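You operate a simulated robot arm through the tools that you are given. There is no shell and no other tool. Be economical: measure what you need, move in short steps, check, and stop when the job is done.

The job below is to be done with a simulated two-armed robot. You get a single attempt, and the scene is never put back.

## Task
Switch the airing box off, free and lift off its lid, and put the green filter in the grey tray.
Fine: switch off before the teal and purple levers are turned free; the lid lies in the middle of the free space beside the box.

The check looks at the end state, three seconds after you hand in, the way a careful person would. Anything else that was tipped, shoved, dropped, spilled or broken makes it a failure. A push-on lid holds only when it is set on centred and level and pressed home; a screw cap is set on level and turned clockwise until tight.

## Robot
Two 6-joint arms with two-finger parallel grippers on one trunk, on a base that drives. Base frame: it is fixed to the floor where the robot stands at the start and does not move with it; the origin is under the middle of the robot, x ahead of it, y to its left, z up. Units: mm, degrees, N and s.
The left shoulder is at the start at [60, 187, 1247], the right one opposite. With the tool pointing down near the work surface each hand reaches from about 100 to 580 mm from the robot's upright axis, wherever it stands, measured 20 degrees to its own side. Places, roughly: airing switch [400, 0, 900]; teal lever [500, -200, 1000]; purple lever [500, -400, 1000]; top of the loading table [800, -700, 800]; tray small [1000, -400, 800]; airing box [600, -100, 900]; wash switch [1100, -2200, 900]; shaker switch [1200, -2400, 900]; green switch [1400, -2700, 900]; warmer switch [1500, -3500, 900]; airing dial [600, 0, 900]; shaker dial [1200, -2500, 900]; force dial [1600, -2600, 900]; warmer dial [1600, -3600, 900]; inflow valve [1300, -2200, 900]; outflow valve [1400, -2100, 900]. Payload 1.57 kg a hand.
Tool frame (each hand has its own): the origin (TCP) lies between the finger pads and is the grasp point; the fingertips stand 30 mm ahead of it; z points along the fingers, y is the line along which they close. The gripper opens to 110 mm. The fingers are 24 mm wide and 12 mm thick; the gripper's body (48 by 112 mm) begins 78 mm behind the TCP.
Orientation is told as [roll, pitch, yaw] about the base's x, y, z axes, in that order, counted from this pose: with the fingers straight down and closing along the base's y, the tool's x points along the base's -x, its y along +y and its z along -z.

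## Interface
- The arms move only by the tool play_rows. It takes "left_series", "right_series" or both (then of equal length, played together; a hand with none holds still); each is a list of rows, each a list of 7 numbers: the turn, a rotation vector about the tool's x, y, z in degrees, then the shift along the tool's x, y, z in mm, then the gripper command, from -1 (fully open) to 1 (shut), values between in proportion. In form: [[wx, wy, wz, x, y, z, hand], ...]. A call has 1 to 20 rows; each row is the pose to reach, as a shift and turn from the pose commanded when the call began, along the tool's axes at that moment. Each row takes 0.2 s and may step no farther than 50 mm and 8.6 degrees from the row before; otherwise, or with a gripper value out of range, the whole call is refused. Where a pose cannot be reached the arm comes as near as it can. A force on the tool above 40 N (or 10 N above the force at the start of the call, whichever is more), or a blocked arm, ends the call early, and 0.2 s more pass. The fingers move at their own pace (about 153 mm/s each) and stop on an object; they squeeze with about 24 N. The grip force told is the motor's: it shows also when the fingers shut on nothing. Time passes only in rows, and 0.2 s behind the last, so rows that repeat a pose let the fingers close. The reply holds the time, the measured pose of the TCP, the force on the tool along the base axes, the opening and the grip force, in the units named above and with some noise.
- Cameras (640 x 400 px; columns grow to the right, rows downward): "scene" is now at [8.6, -25, 1782.6]; the picture's right is [-0.31, -0.95, 0.00], its down [-0.76, 0.25, -0.60] and it looks along [0.57, -0.19, -0.80] (base axes); focal length 282 px, centre (320, 200). "left" rides on the left gripper at [70, -16, -141] in its tool frame; the picture's right is [0.23, 0.97, 0.00], its down [-0.86, 0.20, -0.48] and it looks along [-0.47, 0.11, 0.88] (tool axes); focal length 222 px, centre (320, 200). "right" rides on the right gripper at [70, 16, -141] in its tool frame; the picture's right is [-0.23, 0.97, 0.00], its down [-0.86, -0.20, -0.48] and it looks along [-0.47, -0.11, 0.88] (tool axes); focal length 222 px, centre (320, 200). There is no depth. A picture from a camera that has moved, and an enlarged one, comes with that camera's place and axes in the base frame and with its lens.
- capture(camera): a new picture of that camera. The clock stands still meanwhile.
- raise_lower(by): slides the trunk up (or, below 0, down) by that many mm; the arms and the scene camera ride with it, the base frame stays. It gives what a move gives, with no picture.
- base_move(legs): drives the robot by 1 to 6 legs, each [ahead, left, turn to the left] in mm, mm and degrees, along the robot's own axes; the way and the turn of a leg run together, so that a leg with both is an arc; at most 1500 mm and 180 degrees a leg. The arms and the cameras ride along, it lands a little off, and it stops where it bumps. It gives what a move gives.
- head_to(pan, tilt): turns the head with the scene camera to pan (to the left, within 86 degrees either way) and tilt (down, from -29 to 69), counted from straight ahead of the robot. It gives what a move gives.
- close_up(camera, box): a new picture of the part [left, top, right, bottom] of that camera's present view, enlarged. The clock stands still meanwhile.
- sign_off(): hands the job in; it is judged then, once.

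Work in short steps. Places have to be worked out from the pictures, the camera data and where the tool is seen: move nearer, look again, correct. Check each grasp and each placing, and mend what went wrong. You have 120 turns and 88 pictures in all, those below and enlarged ones among them. Open the grippers and draw the arms clear of the work before you hand the job in, unless the task says otherwise; then end with one line.

The tools are called after "Emit:" as name(argument=value, ...) on one line, values as JSON. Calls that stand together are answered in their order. play_rows: Moves the arms, as the interface text tells. Its arguments: {"type":"object","properties":{"left_series":{"type":"array"},"right_series":{"type":"array"}},"required":[]} The other tools are called the same way: raise_lower (by) slides the trunk up or down; base_move (legs) drives the base; head_to (pan, tilt) turns the head that bears the scene camera; capture (camera) takes a picture; close_up (camera, box) takes an enlarged picture of a part of a camera's view; sign_off () hands the job in.

At the start:

```text
t: 0.0
left_tool_pos: [464.9, 57.8, 1242.1]
left_orientation: [-0.1, 0.0, 0.1]
left_wrist_force: [0.2, 0.2, -0.6]
left_finger_gap: 109.9
left_grip_force: 0.0
right_tool_pos: [395.7, -366.1, 1298.8]
right_orientation: [-0.1, 0.0, 0.0]
right_wrist_force: [0.2, 0.5, 0.2]
right_finger_gap: 109.8
right_grip_force: 0.0
trunk travel left (down, up): [-875.0, 115.0]
robot x, y, heading: [-0.5, 2.3, 0.1]
head pan, tilt: [-18.1, 53.3]
```

scene: 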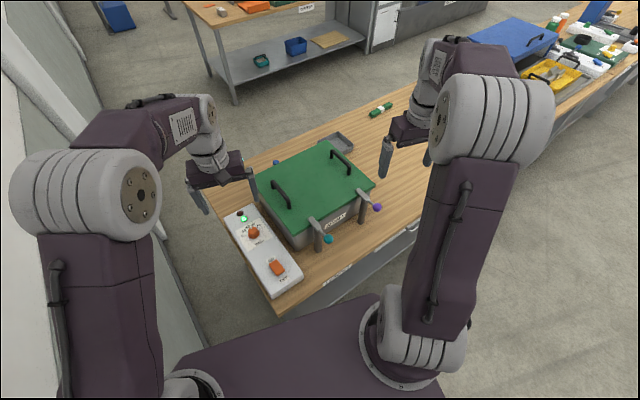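
right: 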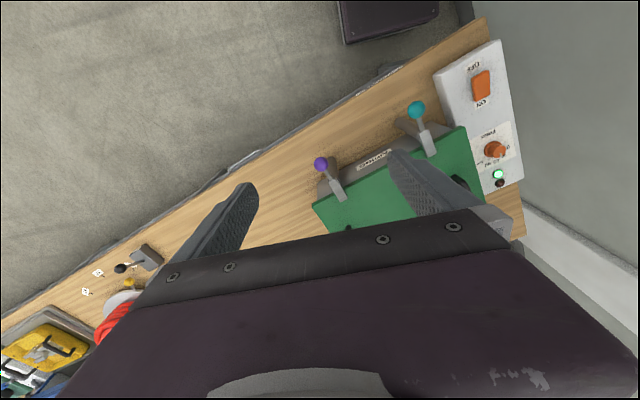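
left: 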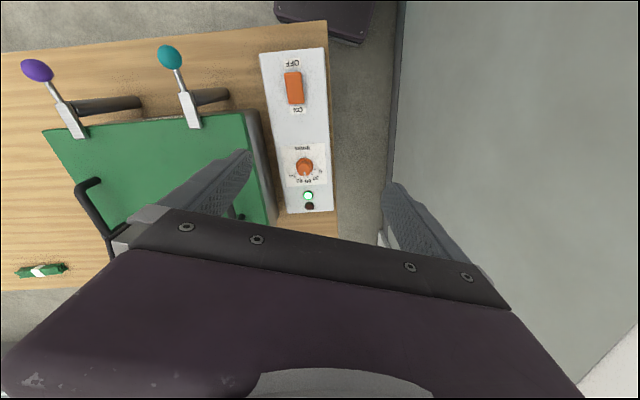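

The box with the green lid, two levers on its near side, the rocker switch on the panel, and two more levers on the far side perhaps (blue knobs). I look closer.

Emit:
close_up(camera="scene", box=[210, 90, 430, 300])

Emit:
close_up(camera="left", box=[0, 20, 350, 290])

```text
1.90 times, centred on (320, 195) of scene
camera zoom: at [8.6, -25.0, 1782.6], right [-0.31, -0.95, 0.0], down [-0.76, 0.25, -0.6], along [0.57, -0.19, -0.8], focal length 537 px, centre (320, 210)
```

zoom: 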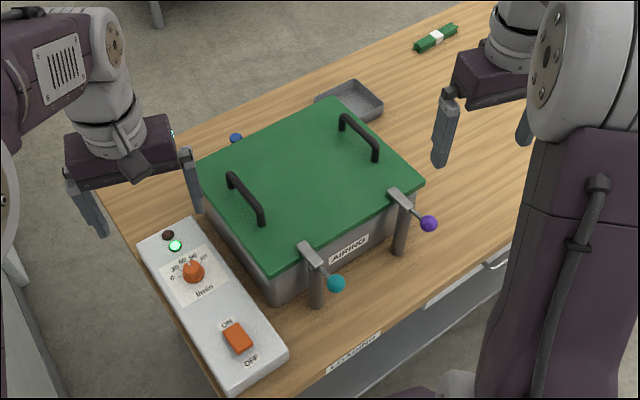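

```text
1.48 times, centred on (175, 155) of left
camera zoom: at [394.7, 39.8, 1383.3], right [-0.23, 0.97, 0.0], down [0.86, 0.2, 0.48], along [0.47, 0.11, -0.88], focal length 329 px, centre (535, 267)
```

zoom: 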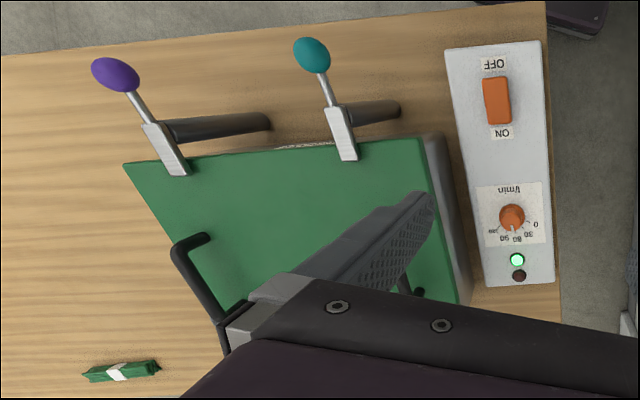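

The switch is judged at about (420, -7, 890), with its OFF end toward the robot at about (407, -11). I bring the closed left hand over the OFF end.

Emit:
play_rows(left_series=[[0, 0, 0, 10, -12, 42, 1], [0, 0, 0, 20, -24, 84, 1], [0, 0, 0, 30, -36, 126, 1], [0, 0, 0, 40, -48, 168, 1], [0, 0, 0, 50, -60, 210, 1], [0, 0, 0, 61, -70, 250, 1], [0, 0, 0, 61, -70, 250, 1]])

Emit:
capture(camera="left")

Emit:
close_up(camera="scene", box=[200, 150, 400, 310])

```text
t: 1.6
left_tool_pos: [405.3, -12.5, 990.0]
left_orientation: [0.0, 0.0, -0.1]
left_wrist_force: [-0.1, 0.2, -0.1]
left_finger_gap: 0.2
left_grip_force: 21.4
right_tool_pos: [397.5, -365.8, 1298.3]
right_orientation: [0.0, -0.1, 0.1]
right_wrist_force: [-0.1, 0.4, 0.2]
right_finger_gap: 109.8
right_grip_force: 0.0
trunk travel left (down, up): [-875.0, 115.0]
robot x, y, heading: [-0.1, 1.7, -0.0]
head pan, tilt: [-18.1, 53.3]
```

```text
82 pictures are left
camera left: at [334.3, -29.3, 1131.6], right [-0.23, 0.97, 0.0], down [0.85, 0.2, 0.48], along [0.47, 0.11, -0.88], focal length 222 px, centre (320, 200)
```

left: 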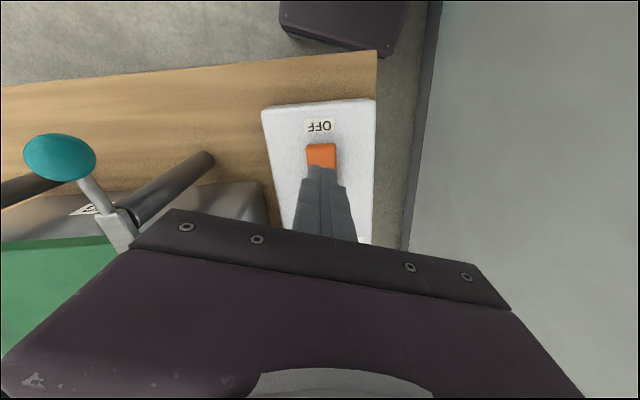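

```text
2.50 times, centred on (300, 230) of scene
camera zoom: at [8.2, -24.9, 1782.6], right [-0.31, -0.95, 0.0], down [-0.76, 0.25, -0.6], along [0.57, -0.19, -0.8], focal length 705 px, centre (370, 125)
```

zoom: 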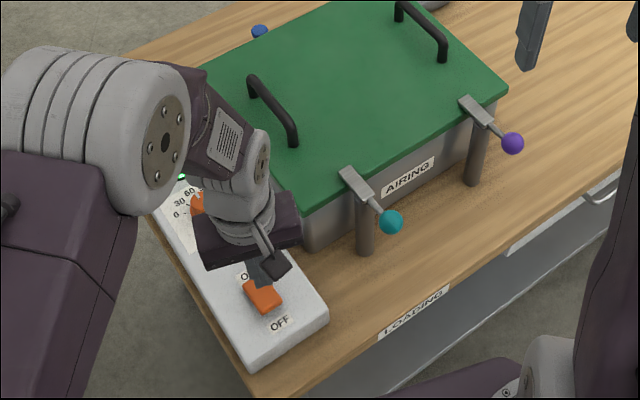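

The OFF end's edge is at about x=395, so I shift the tip 7 mm nearer and press down in small steps.

Emit:
play_rows(left_series=[[0, 0, 0, 7, 0, 20, 1], [0, 0, 0, 7, 0, 38, 1], [0, 0, 0, 7, 0, 46, 1], [0, 0, 0, 7, 0, 52, 1], [0, 0, 0, 7, 0, 56, 1], [0, 0, 0, 7, 0, 60, 1], [0, 0, 0, 7, 0, 64, 1], [0, 0, 0, 7, 0, 68, 1], [0, 0, 0, 7, 0, 72, 1], [0, 0, 0, 7, 0, 76, 1]])

Emit:
close_up(camera="left", box=[240, 80, 400, 240])

```text
t: 3.8
left_tool_pos: [396.5, -12.9, 917.8]
left_orientation: [-0.1, -0.2, -0.1]
left_wrist_force: [2.3, 1.4, 8.4]
left_finger_gap: 0.3
left_grip_force: 20.7
right_tool_pos: [397.4, -366.5, 1299.6]
right_orientation: [0.0, -0.1, 0.0]
right_wrist_force: [-0.4, 0.1, 0.8]
right_finger_gap: 110.0
right_grip_force: 0.1
trunk travel left (down, up): [-875.0, 115.0]
robot x, y, heading: [-5.6, -1.8, -0.1]
head pan, tilt: [-18.1, 53.3]
```

```text
2.50 times, centred on (320, 160) of left
camera zoom: at [325.4, -29.8, 1058.5], right [-0.23, 0.97, 0.0], down [0.85, 0.2, 0.48], along [0.47, 0.11, -0.88], focal length 555 px, centre (320, 300)
```

zoom: 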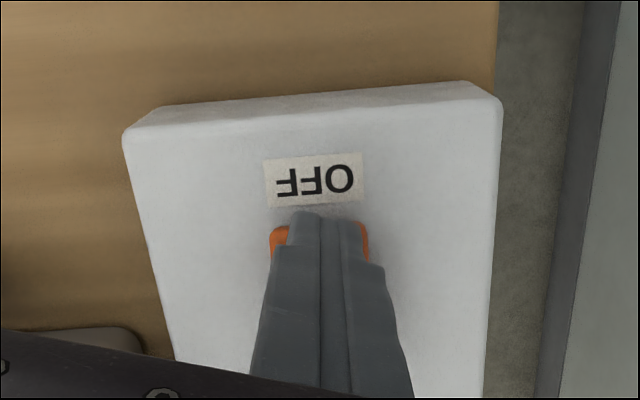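

Contact came at 918 with a mild force. I lift and look at the switch.

Emit:
play_rows(left_series=[[0, 0, 0, 0, 0, -20, 1], [0, 0, 0, 20, 0, -60, 1], [0, 0, 0, 40, 0, -100, 1], [0, 0, 0, 40, 40, -130, 1], [0, 0, 0, 40, 80, -160, 1]])

Emit:
close_up(camera="scene", box=[200, 150, 400, 310])

Emit:
capture(camera="left")

```text
t: 5.0
left_tool_pos: [355.5, 71.3, 1077.1]
left_orientation: [-0.1, 0.0, 0.1]
left_wrist_force: [-0.2, 1.2, 0.0]
left_finger_gap: 0.1
left_grip_force: 21.3
right_tool_pos: [396.8, -365.2, 1300.7]
right_orientation: [-0.1, 0.0, -0.1]
right_wrist_force: [-0.5, 1.1, -0.1]
right_finger_gap: 109.7
right_grip_force: 0.1
trunk travel left (down, up): [-875.0, 115.0]
robot x, y, heading: [-0.4, -3.7, -0.1]
head pan, tilt: [-18.1, 53.3]
```

```text
2.50 times, centred on (300, 230) of scene
camera zoom: at [7.7, -22.0, 1782.6], right [-0.31, -0.95, 0.0], down [-0.76, 0.25, -0.6], along [0.57, -0.19, -0.8], focal length 705 px, centre (370, 125)
```

zoom: 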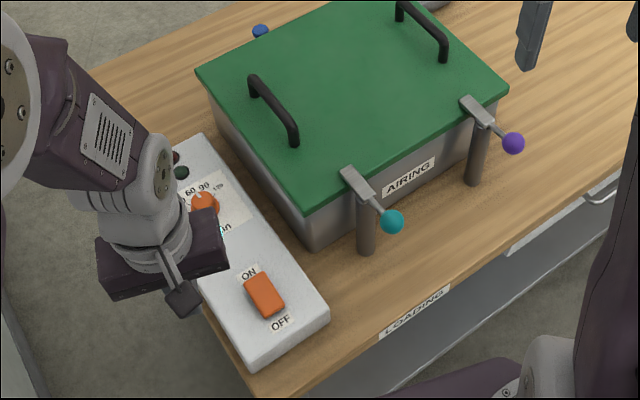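

```text
78 pictures are left
camera left: at [285.1, 52.9, 1218.0], right [-0.23, 0.97, 0.0], down [0.86, 0.2, 0.48], along [0.47, 0.11, -0.88], focal length 222 px, centre (320, 200)
```

left: 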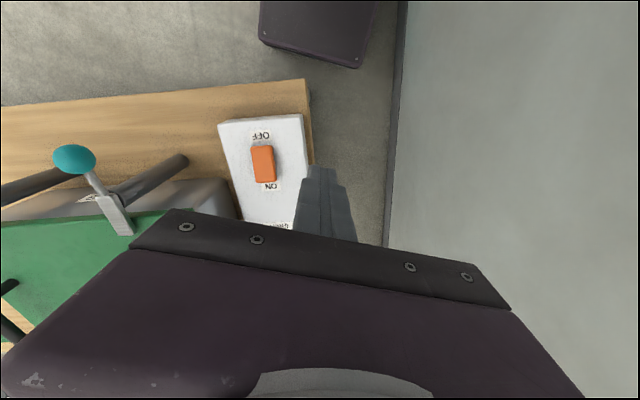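

The light is off and the rocker sits on OFF. Now I check the blue knob behind the box and the small objects.

Emit:
close_up(camera="scene", box=[250, 90, 410, 190])

Emit:
capture(camera="scene")

```text
4.00 times, centred on (330, 140) of scene
camera zoom: at [7.7, -22.0, 1782.6], right [-0.31, -0.95, 0.0], down [-0.76, 0.25, -0.6], along [0.57, -0.19, -0.8], focal length 1129 px, centre (280, 440)
```

zoom: 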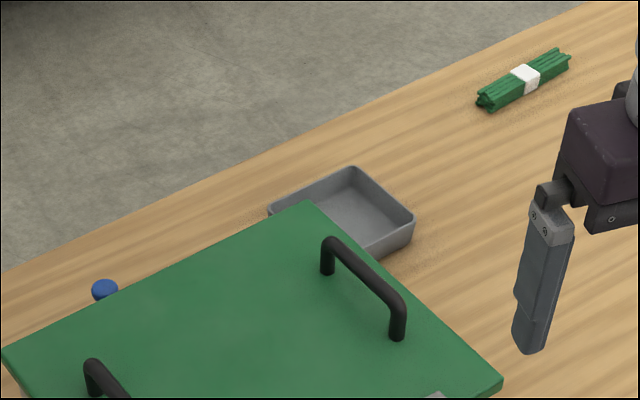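

```text
76 pictures are left
camera scene: at [7.7, -22.0, 1782.6], right [-0.31, -0.95, 0.0], down [-0.76, 0.25, -0.6], along [0.57, -0.19, -0.8], focal length 282 px, centre (320, 200)
```

scene: 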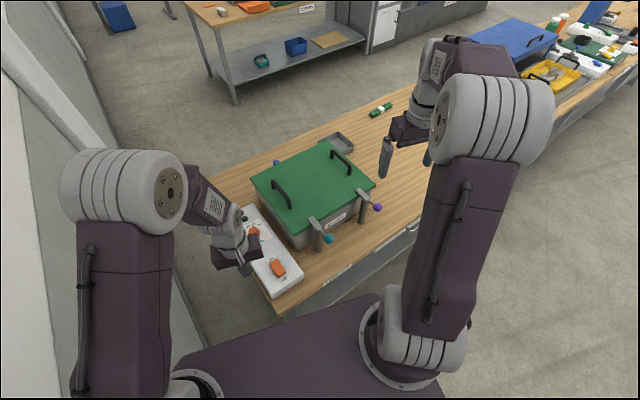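

The rocker is done. Before planning the lid placement, I look at the table to the right.

Emit:
head_to(pan=-50, tilt=40)

Emit:
capture(camera="scene")

Emit:
capture(camera="right")

```text
t: 6.0
left_tool_pos: [356.7, 67.1, 1076.8]
left_orientation: [0.1, 0.0, 0.1]
left_wrist_force: [-0.6, 0.4, 0.8]
left_finger_gap: 0.0
left_grip_force: 21.4
right_tool_pos: [397.9, -367.1, 1299.0]
right_orientation: [0.0, 0.0, 0.0]
right_wrist_force: [0.6, -0.6, -0.4]
right_finger_gap: 110.1
right_grip_force: 0.2
trunk travel left (down, up): [-875.0, 115.0]
robot x, y, heading: [1.1, -3.0, 0.3]
head pan, tilt: [-50.0, 40.0]
```

```text
75 pictures are left
camera scene: at [-6.6, -67.9, 1801.0], right [-0.77, -0.64, 0.0], down [-0.41, 0.49, -0.77], along [0.49, -0.59, -0.64], focal length 282 px, centre (320, 200)
```

scene: 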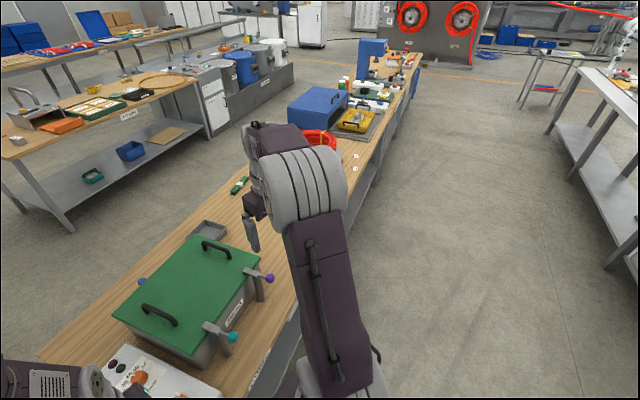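

```text
74 pictures are left
camera right: at [327.4, -350.4, 1438.7], right [0.23, 0.97, 0.0], down [0.86, -0.2, 0.48], along [0.47, -0.11, -0.88], focal length 222 px, centre (320, 200)
```

right: 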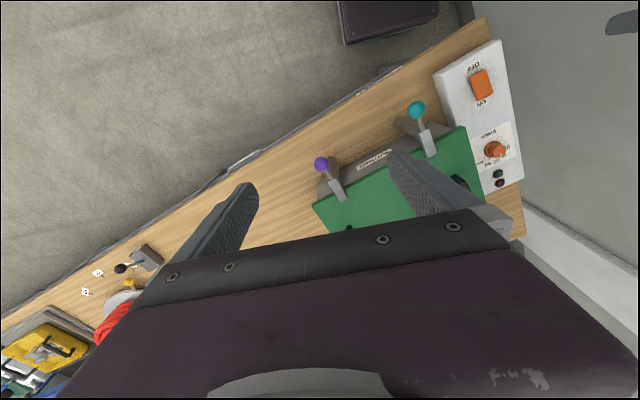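

Free table area lies right of the box, between it and the lever block at about (704, -1034). I raise the left hand, then drive right and square up to the box (it is turned about +17°).

Emit:
play_rows(left_series=[[0, 0, 0, 0, 0, -45, 1], [0, 0, 0, 0, 0, -90, 1], [0, 0, 0, 0, 0, -135, 1], [0, 0, 0, 0, 0, -180, 1], [0, 0, 0, 0, 0, -210, 1]])

Emit:
base_move(legs=[[110, -410, 0], [0, 0, 17]])

Emit:
head_to(pan=0, tilt=55)

Emit:
capture(camera="scene")

```text
t: 7.2
left_tool_pos: [355.2, 67.9, 1287.5]
left_orientation: [0.0, 0.0, 0.0]
left_wrist_force: [-0.5, -0.4, -0.1]
left_finger_gap: 0.0
left_grip_force: 21.4
right_tool_pos: [397.0, -366.8, 1299.0]
right_orientation: [0.0, 0.1, 0.0]
right_wrist_force: [0.2, -0.7, 0.6]
right_finger_gap: 110.0
right_grip_force: 0.0
trunk travel left (down, up): [-875.0, 115.0]
robot x, y, heading: [-0.1, 1.2, -0.2]
head pan, tilt: [-50.0, 40.0]
```

```text
t: 10.8
left_tool_pos: [430.6, -249.6, 1286.2]
left_orientation: [0.1, 0.0, 17.1]
left_wrist_force: [0.8, 1.2, -1.0]
left_finger_gap: 0.3
left_grip_force: 21.2
right_tool_pos: [596.4, -652.1, 1298.3]
right_orientation: [0.0, 0.1, 17.1]
right_wrist_force: [0.0, -0.4, 0.1]
right_finger_gap: 110.0
right_grip_force: 0.0
trunk travel left (down, up): [-875.0, 115.0]
robot x, y, heading: [110.6, -415.1, 17.1]
head pan, tilt: [-50.0, 40.0]
```

```text
t: 11.9
left_tool_pos: [430.4, -248.7, 1286.4]
left_orientation: [0.0, -0.1, 17.1]
left_wrist_force: [-0.2, 0.5, 0.7]
left_finger_gap: 0.0
left_grip_force: 21.8
right_tool_pos: [597.5, -651.1, 1297.7]
right_orientation: [0.1, 0.0, 17.1]
right_wrist_force: [0.2, 0.1, -0.4]
right_finger_gap: 110.1
right_grip_force: 0.2
trunk travel left (down, up): [-875.0, 115.0]
robot x, y, heading: [110.2, -416.5, 17.3]
head pan, tilt: [0.0, 55.0]
```

```text
73 pictures are left
camera scene: at [120.2, -416.5, 1780.4], right [0.29, -0.96, 0.0], down [-0.78, -0.24, -0.57], along [0.55, 0.17, -0.82], focal length 282 px, centre (320, 200)
```

scene: 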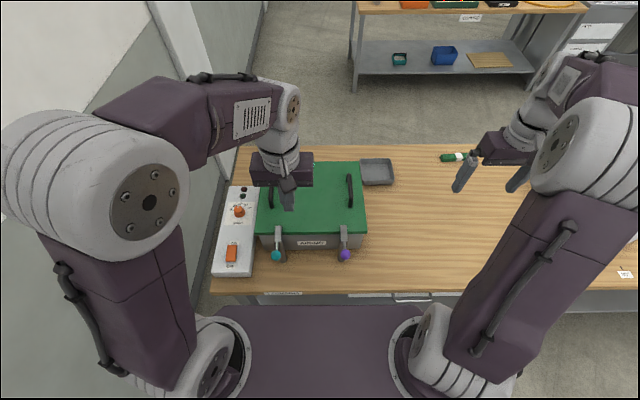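

Now squared: teal knob at local (364, 127, 983), purple at (367, -80, 983), both levers pivoting about X≈422. I lower the closed left hand to the inner side of the teal knob.

Emit:
play_rows(left_series=[[0, 0, 0, -2, 4, 48, 1], [0, 0, 0, -4, 8, 96, 1], [0, 0, 0, -6, 12, 144, 1], [0, 0, 0, -8, 16, 192, 1], [0, 0, 0, -8, 18, 240, 1], [0, 0, 0, -8, 18, 270, 1], [0, 0, 0, -8, 18, 291, 1]])

Emit:
capture(camera="left")

Emit:
close_up(camera="scene", box=[200, 140, 400, 300])

```text
t: 13.6
left_tool_pos: [434.6, -227.8, 996.2]
left_orientation: [0.1, 0.0, 17.1]
left_wrist_force: [0.3, -0.3, -0.3]
left_finger_gap: 0.0
left_grip_force: 21.3
right_tool_pos: [597.9, -651.7, 1298.0]
right_orientation: [0.0, 0.0, 17.1]
right_wrist_force: [0.1, 0.2, -0.4]
right_finger_gap: 110.2
right_grip_force: 0.0
trunk travel left (down, up): [-875.0, 115.0]
robot x, y, heading: [111.5, -416.4, 17.1]
head pan, tilt: [0.0, 55.0]
```

```text
72 pictures are left
camera left: at [372.2, -265.6, 1137.5], right [-0.5, 0.86, 0.0], down [0.76, 0.44, 0.48], along [0.41, 0.24, -0.88], focal length 222 px, centre (320, 200)
```

left: 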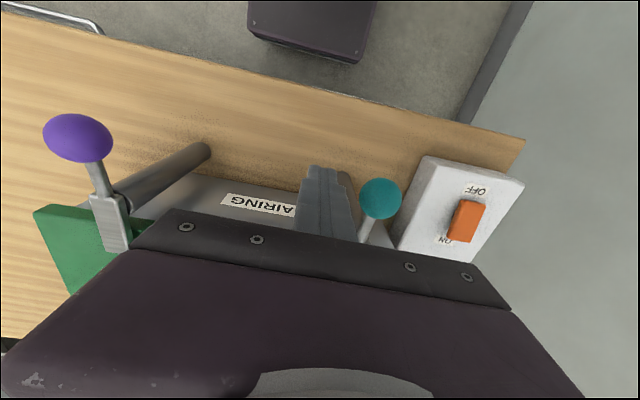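

```text
2.50 times, centred on (300, 220) of scene
camera zoom: at [120.5, -415.8, 1780.4], right [0.29, -0.96, 0.0], down [-0.78, -0.24, -0.57], along [0.55, 0.17, -0.82], focal length 705 px, centre (370, 150)
```

zoom: 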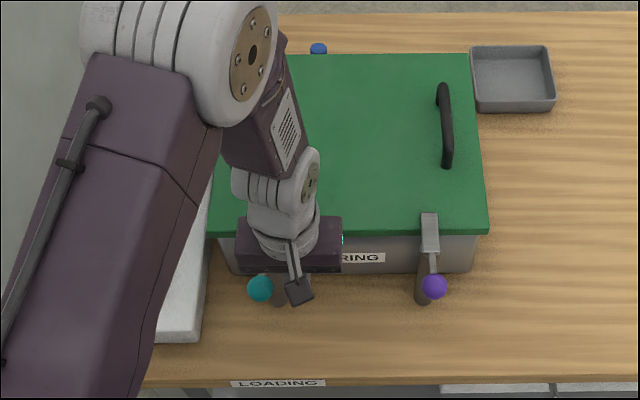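

Finger is beside the teal knob, which matches my estimate. I sweep it outward along an arc about the post.

Emit:
play_rows(left_series=[[0, 0, 0, 1, 12, 0, 1], [0, 0, 0, 4, 26, 0, 1], [0, 0, 0, 8, 40, 0, 1], [0, 0, 0, 8, 53, 0, 1], [0, 0, 0, 5, 66, 0, 1], [0, 0, 0, -1, 79, 0, 1], [0, 0, 0, -9, 90, 0, 1], [0, 0, 0, -19, 98, 0, 1], [0, 0, 0, -29, 103, 0, 1], [0, 0, 0, -33, 103, 0, 1]])

Emit:
capture(camera="left")

```text
t: 15.8
left_tool_pos: [430.4, -121.7, 996.1]
left_orientation: [0.0, 0.1, 17.0]
left_wrist_force: [-8.3, -3.3, -1.8]
left_finger_gap: 0.0
left_grip_force: 21.2
right_tool_pos: [595.5, -652.0, 1299.9]
right_orientation: [0.0, -0.1, 17.1]
right_wrist_force: [-0.7, -0.1, 0.3]
right_finger_gap: 109.8
right_grip_force: 0.0
trunk travel left (down, up): [-875.0, 115.0]
robot x, y, heading: [109.4, -412.0, 17.0]
head pan, tilt: [0.0, 55.0]
```

```text
70 pictures are left
camera left: at [368.2, -158.4, 1136.7], right [-0.5, 0.86, 0.0], down [0.76, 0.44, 0.48], along [0.41, 0.24, -0.88], focal length 222 px, centre (320, 200)
```

left: 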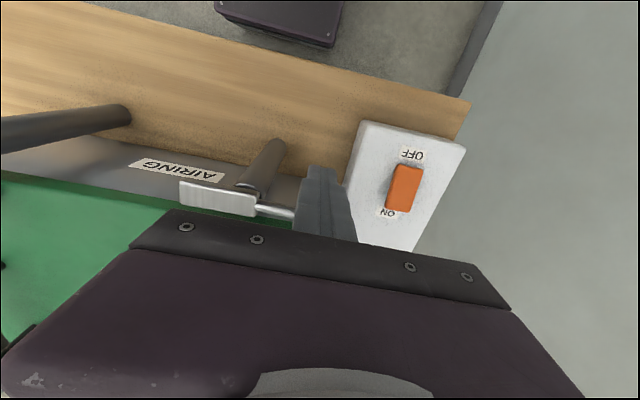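

The teal lever now lies parallel to the box side. I withdraw the left hand up and bring the closed right hand above the inner side of the purple knob.

Emit:
play_rows(left_series=[[0, 0, 0, 15, 0, 0, 1], [0, 0, 0, 15, 0, -45, 1], [0, 0, 0, 15, 0, -90, 1], [0, 0, 0, 15, 10, -135, 1], [0, 0, 0, 15, 20, -180, 1], [0, 0, 0, 15, 30, -225, 1], [0, 0, 0, 15, 40, -260, 1], [0, 0, 0, 15, 40, -260, 1], [0, 0, 0, 15, 40, -260, 1]], right_series=[[0, 0, 0, 3, 45, 0, 1], [0, 0, 0, 7, 90, 0, 1], [0, 0, 0, 11, 135, 0, 1], [0, 0, 0, 15, 180, 10, 1], [0, 0, 0, 19, 225, 30, 1], [0, 0, 0, 24, 270, 50, 1], [0, 0, 0, 29, 310, 70, 1], [0, 0, 0, 29, 332, 110, 1], [0, 0, 0, 29, 332, 150, 1]])

Emit:
capture(camera="right")

Emit:
close_up(camera="scene", box=[200, 140, 400, 300])

```text
t: 17.8
left_tool_pos: [409.3, -84.0, 1254.3]
left_orientation: [0.1, 0.1, 17.0]
left_wrist_force: [1.0, 0.2, 0.3]
left_finger_gap: 0.1
left_grip_force: 21.2
right_tool_pos: [472.5, -340.2, 1147.2]
right_orientation: [0.0, 0.1, 16.9]
right_wrist_force: [0.0, -0.2, 0.1]
right_finger_gap: 0.0
right_grip_force: 21.3
trunk travel left (down, up): [-875.0, 115.0]
robot x, y, heading: [109.9, -419.6, 16.7]
head pan, tilt: [0.0, 55.0]
```

```text
69 pictures are left
camera right: at [400.3, -345.0, 1287.8], right [-0.07, 1.0, 0.0], down [0.88, 0.06, 0.48], along [0.48, 0.03, -0.88], focal length 222 px, centre (320, 200)
```

right: 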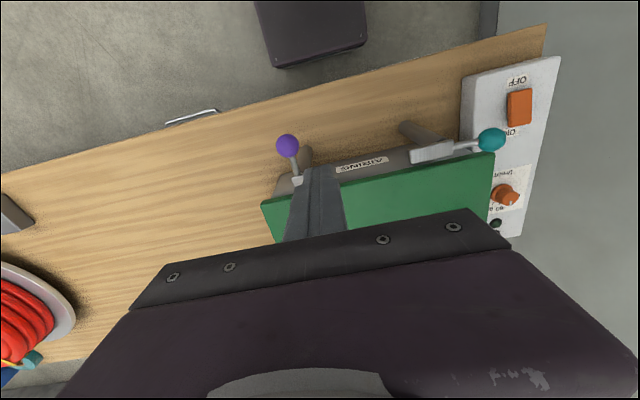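

```text
2.50 times, centred on (300, 220) of scene
camera zoom: at [121.6, -415.7, 1780.4], right [0.29, -0.96, 0.0], down [-0.78, -0.24, -0.57], along [0.55, 0.17, -0.82], focal length 705 px, centre (370, 150)
```

zoom: 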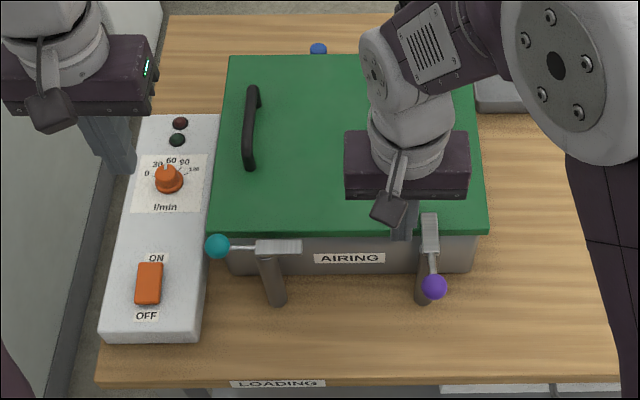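

Purple knob at local (367, -81). I descend beside it, then sweep the mirror arc outward.

Emit:
play_rows(right_series=[[0, 0, 0, 0, 0, 45, 1], [0, 0, 0, 0, 0, 90, 1], [0, 0, 0, 0, 0, 130, 1], [0, 0, 0, 0, 0, 151, 1], [0, 0, 0, 1, -12, 151, 1], [0, 0, 0, 4, -26, 151, 1], [0, 0, 0, 8, -40, 151, 1], [0, 0, 0, 8, -53, 151, 1], [0, 0, 0, 5, -66, 151, 1], [0, 0, 0, -1, -79, 151, 1], [0, 0, 0, -9, -90, 151, 1], [0, 0, 0, -19, -98, 151, 1], [0, 0, 0, -29, -103, 151, 1], [0, 0, 0, -33, -103, 151, 1]])

Emit:
play_rows(right_series=[[0, 0, 0, 15, 0, 0, 1], [0, 0, 0, 15, 0, -45, 1], [0, 0, 0, 15, -40, -90, 1], [0, 0, 0, 15, -80, -120, 1], [0, 0, 0, 15, -110, -150, 1], [0, 0, 0, 15, -140, -180, 1]])

Emit:
capture(camera="scene")

```text
t: 20.8
left_tool_pos: [403.4, -84.0, 1255.6]
left_orientation: [0.0, -0.1, 17.1]
left_wrist_force: [-0.5, -0.4, 1.2]
left_finger_gap: 0.0
left_grip_force: 21.5
right_tool_pos: [530.4, -433.6, 998.0]
right_orientation: [0.0, 0.2, 17.0]
right_wrist_force: [-8.3, -1.9, -3.1]
right_finger_gap: 0.0
right_grip_force: 20.9
trunk travel left (down, up): [-875.0, 115.0]
robot x, y, heading: [112.8, -416.4, 17.1]
head pan, tilt: [0.0, 55.0]
```

```text
refused: row 3 steps farther than a row can; nothing moved
```

```text
67 pictures are left
camera scene: at [116.7, -417.0, 1780.3], right [0.29, -0.96, 0.0], down [-0.78, -0.24, -0.58], along [0.55, 0.17, -0.82], focal length 282 px, centre (320, 200)
```

scene: 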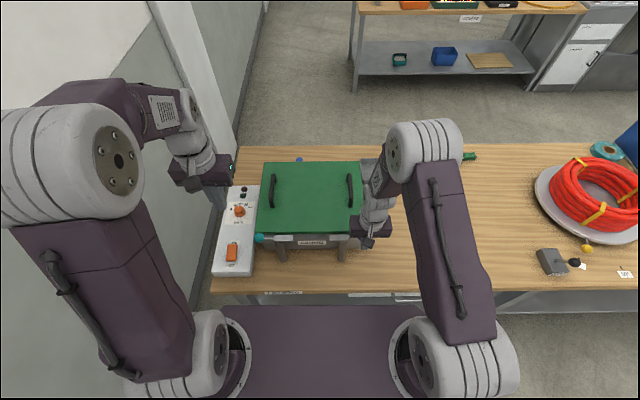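

Both levers appear turned. I withdraw the right hand in smaller steps, opening both grippers, to view the handles.

Emit:
play_rows(right_series=[[0, 0, 0, 15, 0, 0, 1], [0, 0, 0, 15, 0, -45, 1], [0, 0, 0, 15, -10, -90, 0], [0, 0, 0, 15, -10, -130, -1], [0, 0, 0, 15, -10, -170, -1], [0, 0, 0, 15, -10, -200, -1]], left_series=[[0, 0, 0, 0, 0, 0, 1], [0, 0, 0, 0, 0, 0, 1], [0, 0, 0, 0, -10, 0, 0], [0, 0, 0, 0, -20, 0, -1], [0, 0, 0, 0, -30, 0, -1], [0, 0, 0, 0, -40, 0, -1]])

Emit:
capture(camera="right")

Emit:
capture(camera="left")

Emit:
close_up(camera="scene", box=[220, 140, 400, 284])

```text
t: 22.1
left_tool_pos: [419.1, -126.5, 1255.6]
left_orientation: [0.0, -0.1, 17.1]
left_wrist_force: [0.3, 0.3, -0.2]
left_finger_gap: 110.1
left_grip_force: 0.1
right_tool_pos: [522.3, -447.4, 1197.4]
right_orientation: [0.1, 0.1, 17.2]
right_wrist_force: [-0.3, -0.5, -0.1]
right_finger_gap: 110.0
right_grip_force: 0.0
trunk travel left (down, up): [-875.0, 115.0]
robot x, y, heading: [109.9, -415.9, 17.2]
head pan, tilt: [0.0, 55.0]
```

```text
66 pictures are left
camera right: at [450.4, -452.1, 1338.0], right [-0.07, 1.0, 0.0], down [0.88, 0.06, 0.48], along [0.48, 0.03, -0.88], focal length 222 px, centre (320, 200)
```

right: 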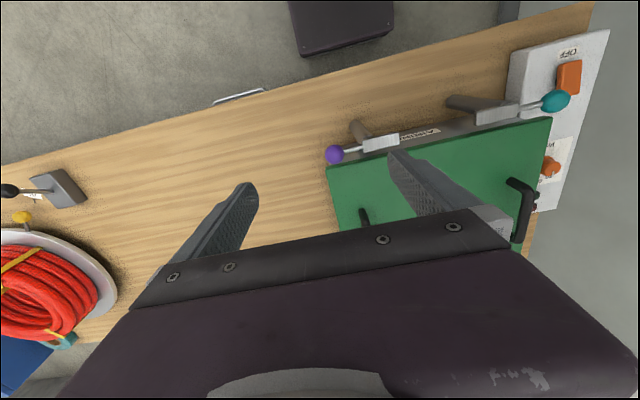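

```text
65 pictures are left
camera left: at [357.0, -163.6, 1396.6], right [-0.5, 0.86, 0.0], down [0.76, 0.44, 0.48], along [0.41, 0.24, -0.88], focal length 222 px, centre (320, 200)
```

left: 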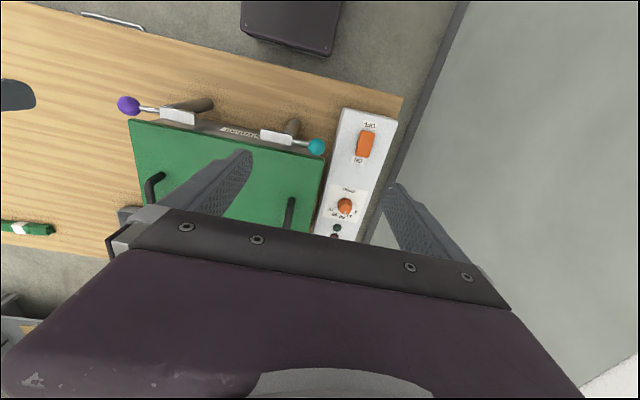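

```text
2.78 times, centred on (310, 212) of scene
camera zoom: at [118.8, -417.1, 1780.3], right [0.29, -0.96, 0.0], down [-0.78, -0.24, -0.57], along [0.55, 0.17, -0.82], focal length 784 px, centre (348, 167)
```

zoom: 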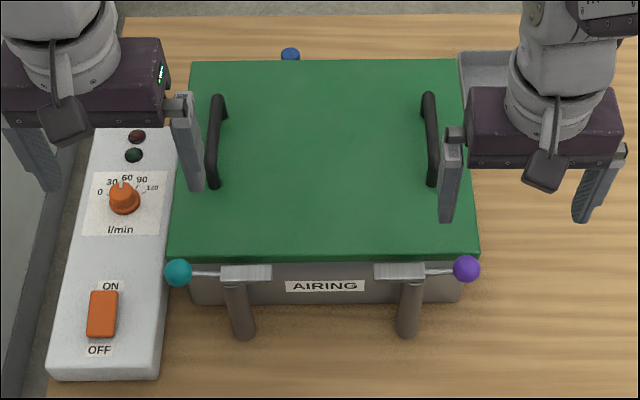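

Both levers are free and both handles show (left at Y≈158, right at Y≈-105, X≈535–661, z≈1000). The base front has about 100 mm to the table edge, so I advance 65 mm and tilt the head down for a better view.

Emit:
base_move(legs=[[65, 0, 0]])

Emit:
close_up(camera="scene", box=[200, 140, 420, 316])

```text
t: 23.1
left_tool_pos: [472.0, -108.9, 1258.2]
left_orientation: [0.0, -0.5, 16.9]
left_wrist_force: [-0.9, 0.3, 0.0]
left_finger_gap: 110.1
left_grip_force: 0.0
right_tool_pos: [576.4, -431.6, 1200.2]
right_orientation: [0.0, -0.4, 16.9]
right_wrist_force: [-0.7, -0.9, 0.0]
right_finger_gap: 109.9
right_grip_force: 0.2
trunk travel left (down, up): [-875.0, 115.0]
robot x, y, heading: [172.0, -394.6, 16.9]
head pan, tilt: [0.0, 55.0]
```

```text
2.27 times, centred on (310, 228) of scene
camera zoom: at [168.1, -401.0, 1780.4], right [0.29, -0.96, 0.0], down [-0.78, -0.24, -0.58], along [0.55, 0.17, -0.81], focal length 641 px, centre (343, 136)
```

zoom: 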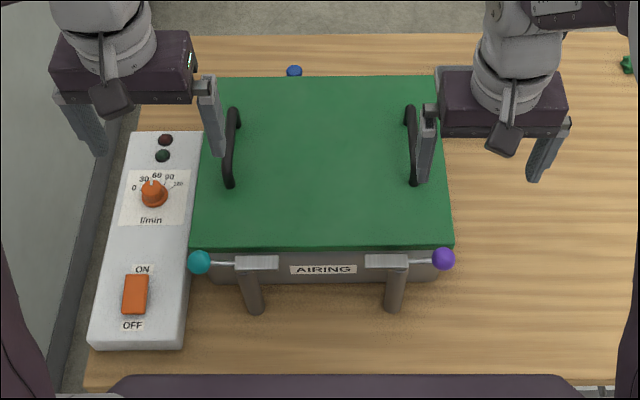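

I move both open hands above their handle middles, tips at about z=1060, and look again.

Emit:
play_rows(left_series=[[0, 0, 0, -40, -7, 5, -1], [0, 0, 0, -80, -14, 15, -1], [0, 0, 0, -120, -21, 30, -1], [0, 0, 0, -150, -29, 60, -1], [0, 0, 0, -160, -29, 100, -1], [0, 0, 0, -160, -29, 140, -1], [0, 0, 0, -160, -29, 165, -1], [0, 0, 0, -160, -29, 165, -1]], right_series=[[0, 0, 0, -40, 12, 0, -1], [0, 0, 0, -80, 24, 0, -1], [0, 0, 0, -120, 36, 5, -1], [0, 0, 0, -150, 47, 20, -1], [0, 0, 0, -156, 47, 50, -1], [0, 0, 0, -156, 47, 80, -1], [0, 0, 0, -156, 47, 108, -1], [0, 0, 0, -156, 47, 108, -1]])

Emit:
capture(camera="left")

Emit:
capture(camera="right")

Emit:
close_up(camera="scene", box=[200, 140, 420, 316])

```text
t: 24.9
left_tool_pos: [642.4, -87.3, 1089.2]
left_orientation: [-0.1, 0.0, 17.0]
left_wrist_force: [0.2, 0.8, 0.1]
left_finger_gap: 109.9
left_grip_force: 0.1
right_tool_pos: [719.1, -339.2, 1089.6]
right_orientation: [0.0, -0.1, 17.1]
right_wrist_force: [-0.2, 0.2, 0.4]
right_finger_gap: 110.2
right_grip_force: 0.1
trunk travel left (down, up): [-875.0, 115.0]
robot x, y, heading: [171.5, -398.4, 17.0]
head pan, tilt: [0.0, 55.0]
```

```text
62 pictures are left
camera left: at [579.8, -124.8, 1230.8], right [-0.5, 0.86, 0.0], down [0.76, 0.44, 0.48], along [0.41, 0.24, -0.88], focal length 222 px, centre (320, 200)
```

left: 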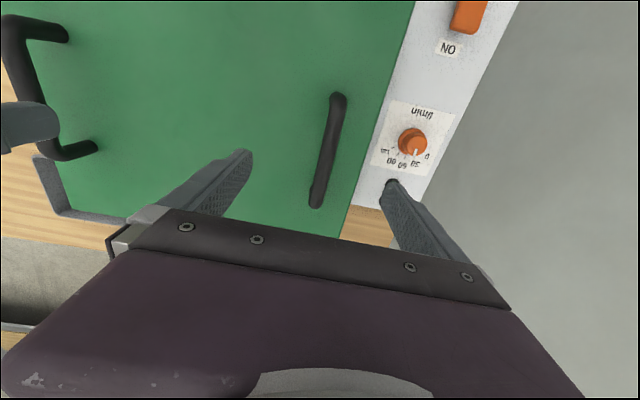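

```text
61 pictures are left
camera right: at [647.1, -342.5, 1229.7], right [-0.07, 1.0, 0.0], down [0.88, 0.06, 0.48], along [0.48, 0.03, -0.88], focal length 222 px, centre (320, 200)
```

right: 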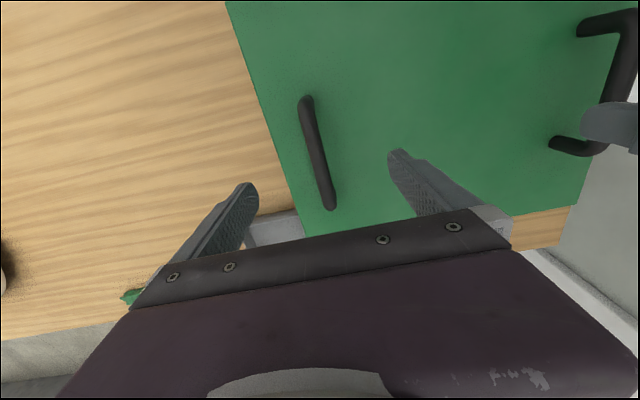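

```text
2.27 times, centred on (310, 228) of scene
camera zoom: at [179.7, -397.6, 1780.4], right [0.29, -0.96, 0.0], down [-0.78, -0.24, -0.57], along [0.55, 0.17, -0.82], focal length 641 px, centre (343, 136)
```

zoom: 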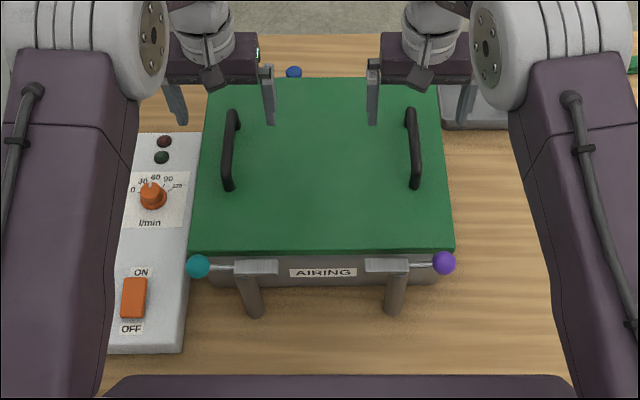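

Handles sit close to centred under both hands, bar about z=1010, lid top about 963. I descend to TCP≈1004 and close both grippers.

Emit:
play_rows(left_series=[[0, 0, 0, 4, 3, 30, -1], [0, 0, 0, 4, 3, 60, -1], [0, 0, 0, 4, 3, 75, -1], [0, 0, 0, 4, 3, 85, -1], [0, 0, 0, 4, 3, 85, 0], [0, 0, 0, 4, 3, 85, 0.6], [0, 0, 0, 4, 3, 85, 1], [0, 0, 0, 4, 3, 85, 1], [0, 0, 0, 4, 3, 85, 1]], right_series=[[0, 0, 0, 0, 0, 30, -1], [0, 0, 0, 0, 0, 60, -1], [0, 0, 0, 0, 0, 75, -1], [0, 0, 0, 0, 0, 85, -1], [0, 0, 0, 0, 0, 85, 0], [0, 0, 0, 0, 0, 85, 0.6], [0, 0, 0, 0, 0, 85, 1], [0, 0, 0, 0, 0, 85, 1], [0, 0, 0, 0, 0, 85, 1]])

Emit:
capture(camera="left")

Emit:
capture(camera="right")

```text
t: 27.0
left_tool_pos: [636.8, -82.7, 1004.3]
left_orientation: [0.2, 0.0, 17.1]
left_wrist_force: [1.2, 1.1, -0.6]
left_finger_gap: 15.6
left_grip_force: 24.1
right_tool_pos: [718.2, -341.0, 1004.1]
right_orientation: [-0.3, 0.1, 17.2]
right_wrist_force: [-1.0, -2.0, 2.1]
right_finger_gap: 15.7
right_grip_force: 24.3
trunk travel left (down, up): [-875.0, 115.0]
robot x, y, heading: [171.0, -400.3, 16.9]
head pan, tilt: [0.0, 55.0]
stopped in row 9 (left hand): the force on the tool passed its limit (the readings are from after the stop); the commanded pose is now the measured one
```

```text
59 pictures are left
camera left: at [575.4, -120.9, 1145.4], right [-0.5, 0.86, 0.0], down [0.76, 0.44, 0.48], along [0.41, 0.24, -0.88], focal length 222 px, centre (320, 200)
```

left: 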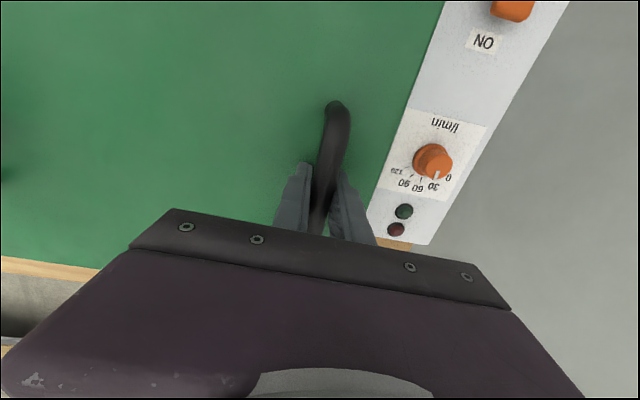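

```text
58 pictures are left
camera right: at [647.0, -344.2, 1144.4], right [-0.07, 1.0, -0.01], down [0.88, 0.06, 0.48], along [0.48, 0.03, -0.88], focal length 222 px, centre (320, 200)
```

right: 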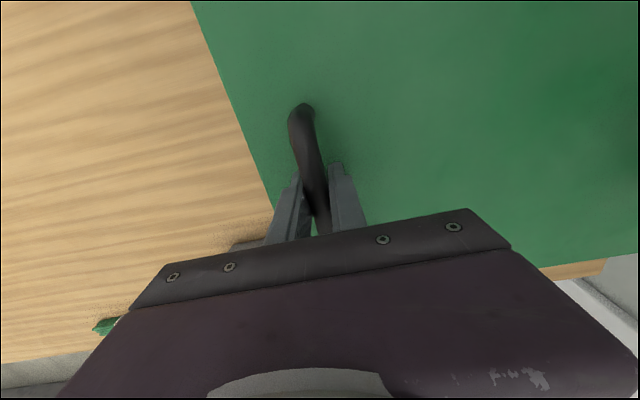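

Both handles are held (gap 15.6 mm). I lift both hands slowly together.

Emit:
play_rows(left_series=[[0, 0, 0, 0, 0, -3, 1], [0, 0, 0, 0, 0, -7, 1], [0, 0, 0, 0, 0, -12, 1], [0, 0, 0, 0, 0, -18, 1], [0, 0, 0, 0, 0, -26, 1], [0, 0, 0, 0, 0, -36, 1], [0, 0, 0, 0, 0, -46, 1], [0, 0, 0, 0, 0, -56, 1], [0, 0, 0, 0, 0, -66, 1]], right_series=[[0, 0, 0, 0, 0, -3, 1], [0, 0, 0, 0, 0, -7, 1], [0, 0, 0, 0, 0, -12, 1], [0, 0, 0, 0, 0, -18, 1], [0, 0, 0, 0, 0, -26, 1], [0, 0, 0, 0, 0, -36, 1], [0, 0, 0, 0, 0, -46, 1], [0, 0, 0, 0, 0, -56, 1], [0, 0, 0, 0, 0, -66, 1]])

Emit:
capture(camera="scene")

```text
t: 29.0
left_tool_pos: [637.2, -82.5, 1067.5]
left_orientation: [0.2, 0.0, 17.0]
left_wrist_force: [4.5, 3.1, -4.7]
left_finger_gap: 15.8
left_grip_force: 24.2
right_tool_pos: [720.0, -339.6, 1070.4]
right_orientation: [-0.2, 0.3, 17.0]
right_wrist_force: [-3.9, -3.5, -5.3]
right_finger_gap: 16.0
right_grip_force: 24.1
trunk travel left (down, up): [-875.0, 115.0]
robot x, y, heading: [166.9, -400.6, 17.1]
head pan, tilt: [0.0, 55.0]
```

```text
57 pictures are left
camera scene: at [181.8, -396.9, 1780.3], right [0.29, -0.96, 0.0], down [-0.78, -0.24, -0.57], along [0.55, 0.17, -0.82], focal length 282 px, centre (320, 200)
```

scene: 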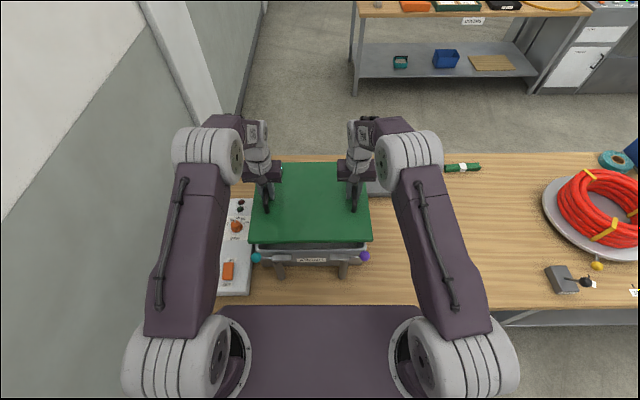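

The lid is up and level. I raise the trunk another 60 mm so it clears the levers, then drive right along the table.

Emit:
raise_lower(by=60)

Emit:
base_move(legs=[[0, -100, 0]])

Emit:
capture(camera="scene")

```text
t: 30.0
left_tool_pos: [638.1, -83.1, 1128.4]
left_orientation: [0.3, 0.1, 17.0]
left_wrist_force: [4.9, 1.3, -5.3]
left_finger_gap: 15.9
left_grip_force: 24.3
right_tool_pos: [720.5, -339.5, 1129.3]
right_orientation: [-0.2, 0.1, 17.0]
right_wrist_force: [-4.0, -1.6, -4.2]
right_finger_gap: 15.7
right_grip_force: 24.5
trunk travel left (down, up): [-935.0, 55.0]
robot x, y, heading: [170.7, -400.7, 17.1]
head pan, tilt: [0.0, 55.0]
```

```text
t: 31.1
left_tool_pos: [664.4, -170.2, 1127.4]
left_orientation: [-0.1, 0.2, 17.1]
left_wrist_force: [5.2, 1.4, -4.6]
left_finger_gap: 15.7
left_grip_force: 24.7
right_tool_pos: [747.6, -428.5, 1129.9]
right_orientation: [-0.5, 0.3, 17.1]
right_wrist_force: [-4.3, 0.8, -4.2]
right_finger_gap: 15.8
right_grip_force: 24.2
trunk travel left (down, up): [-935.0, 55.0]
robot x, y, heading: [200.7, -492.6, 17.2]
head pan, tilt: [0.0, 55.0]
```

```text
56 pictures are left
camera scene: at [208.4, -481.9, 1840.3], right [0.29, -0.96, 0.01], down [-0.78, -0.24, -0.57], along [0.55, 0.16, -0.82], focal length 282 px, centre (320, 200)
```

scene: 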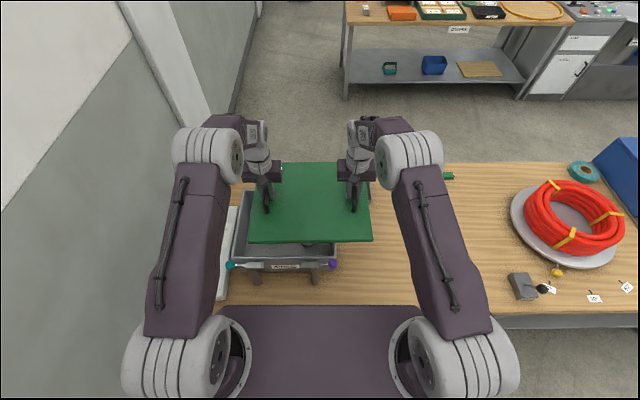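

Clear of the levers. I drive on 430 mm to the right.

Emit:
base_move(legs=[[0, -430, 0]])

Emit:
capture(camera="scene")

Emit:
capture(camera="left")

Emit:
capture(camera="right")

```text
t: 33.8
left_tool_pos: [793.8, -590.4, 1128.9]
left_orientation: [0.1, 0.1, 16.9]
left_wrist_force: [4.4, 1.6, -5.2]
left_finger_gap: 15.7
left_grip_force: 23.4
right_tool_pos: [874.4, -847.5, 1130.5]
right_orientation: [-0.3, 0.1, 17.0]
right_wrist_force: [-3.4, 0.1, -4.1]
right_finger_gap: 16.0
right_grip_force: 24.2
trunk travel left (down, up): [-935.0, 55.0]
robot x, y, heading: [327.6, -904.9, 16.8]
head pan, tilt: [0.0, 55.0]
```

```text
55 pictures are left
camera scene: at [336.1, -901.8, 1840.3], right [0.29, -0.96, 0.0], down [-0.78, -0.24, -0.57], along [0.55, 0.16, -0.82], focal length 282 px, centre (320, 200)
```

scene: 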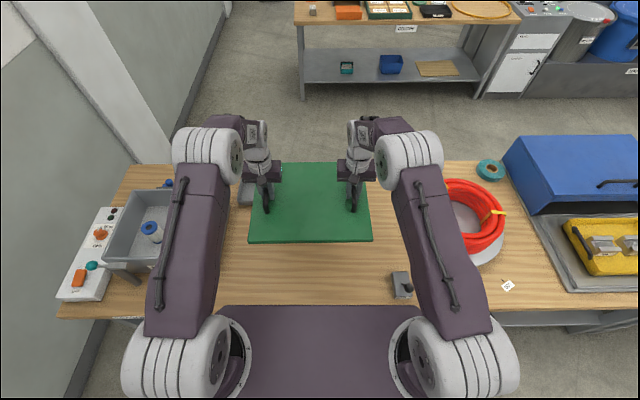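

```text
54 pictures are left
camera left: at [731.0, -627.7, 1269.8], right [-0.5, 0.87, 0.0], down [0.76, 0.44, 0.48], along [0.41, 0.24, -0.88], focal length 222 px, centre (320, 200)
```

left: 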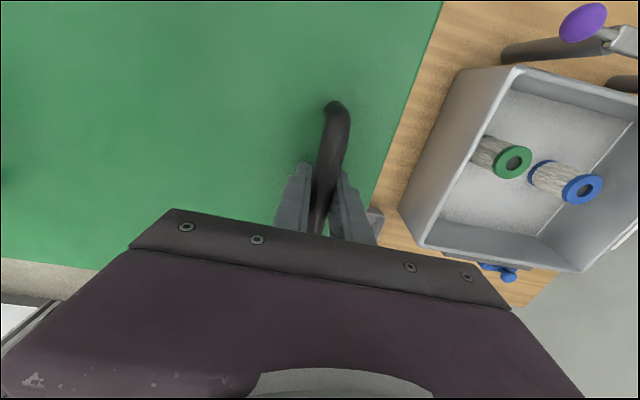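

```text
53 pictures are left
camera right: at [802.7, -851.1, 1270.2], right [-0.07, 1.0, -0.01], down [0.88, 0.06, 0.48], along [0.48, 0.03, -0.88], focal length 222 px, centre (320, 200)
```

right: 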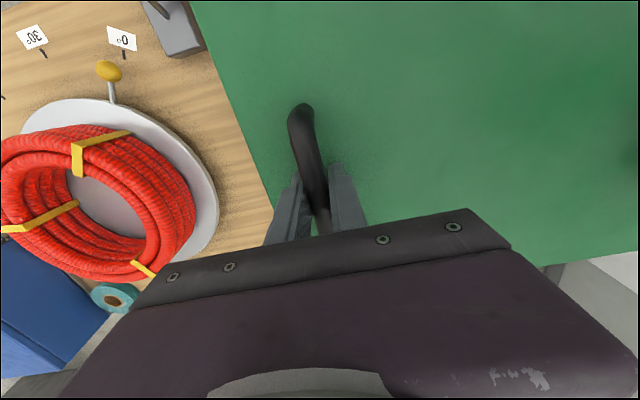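

Inside the box are two cartridges, one with green rings (the target) and one with blue. The tray's corner may lie under the lid's left rear, so I shift the lid 25 mm right and 40 mm nearer while lowering part way, then check.

Emit:
play_rows(left_series=[[0, 0, 0, 10, -6, 0, 1], [0, 0, 0, 20, -12, 0, 1], [0, 0, 0, 30, -18, 0, 1], [0, 0, 0, 40, -25, 0, 1], [0, 0, 0, 40, -25, 15, 1], [0, 0, 0, 40, -25, 35, 1], [0, 0, 0, 40, -25, 55, 1], [0, 0, 0, 40, -25, 75, 1], [0, 0, 0, 40, -25, 95, 1], [0, 0, 0, 40, -25, 115, 1], [0, 0, 0, 40, -25, 135, 1], [0, 0, 0, 40, -25, 145, 1]], right_series=[[0, 0, 0, 10, -6, 0, 1], [0, 0, 0, 20, -12, 0, 1], [0, 0, 0, 30, -18, 0, 1], [0, 0, 0, 40, -25, 0, 1], [0, 0, 0, 40, -25, 15, 1], [0, 0, 0, 40, -25, 35, 1], [0, 0, 0, 40, -25, 55, 1], [0, 0, 0, 40, -25, 75, 1], [0, 0, 0, 40, -25, 95, 1], [0, 0, 0, 40, -25, 115, 1], [0, 0, 0, 40, -25, 135, 1], [0, 0, 0, 40, -25, 146, 1]])

Emit:
capture(camera="scene")

Emit:
capture(camera="left")

```text
t: 36.4
left_tool_pos: [763.0, -626.6, 983.1]
left_orientation: [0.1, 0.0, 16.9]
left_wrist_force: [8.4, -12.3, -5.4]
left_finger_gap: 15.7
left_grip_force: 23.8
right_tool_pos: [842.9, -884.8, 983.6]
right_orientation: [-0.2, 0.2, 16.9]
right_wrist_force: [-6.9, 11.7, -4.3]
right_finger_gap: 15.8
right_grip_force: 24.3
trunk travel left (down, up): [-935.0, 55.0]
robot x, y, heading: [324.1, -905.0, 17.0]
head pan, tilt: [0.0, 55.0]
```

```text
52 pictures are left
camera scene: at [337.5, -904.6, 1840.4], right [0.29, -0.96, 0.0], down [-0.79, -0.24, -0.57], along [0.55, 0.17, -0.82], focal length 282 px, centre (320, 200)
```

scene: 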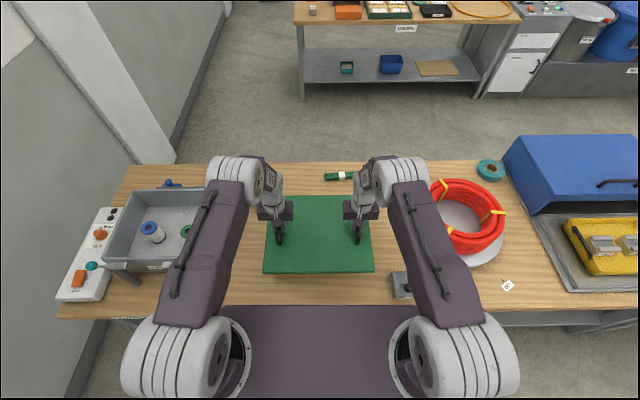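

```text
51 pictures are left
camera left: at [701.1, -664.9, 1124.7], right [-0.5, 0.87, 0.0], down [0.76, 0.44, 0.48], along [0.41, 0.24, -0.88], focal length 222 px, centre (320, 200)
```

left: 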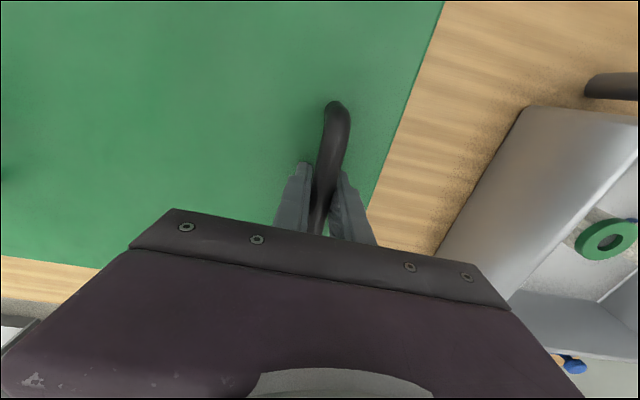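

I check the lid's left rear corner against the tray.

Emit:
close_up(camera="scene", box=[210, 150, 430, 320])

```text
2.35 times, centred on (320, 235) of scene
camera zoom: at [337.5, -904.6, 1840.4], right [0.29, -0.96, 0.0], down [-0.79, -0.24, -0.57], along [0.55, 0.17, -0.82], focal length 664 px, centre (320, 118)
```

zoom: 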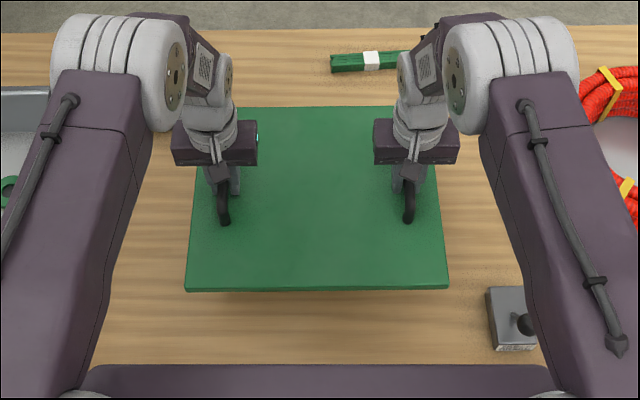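

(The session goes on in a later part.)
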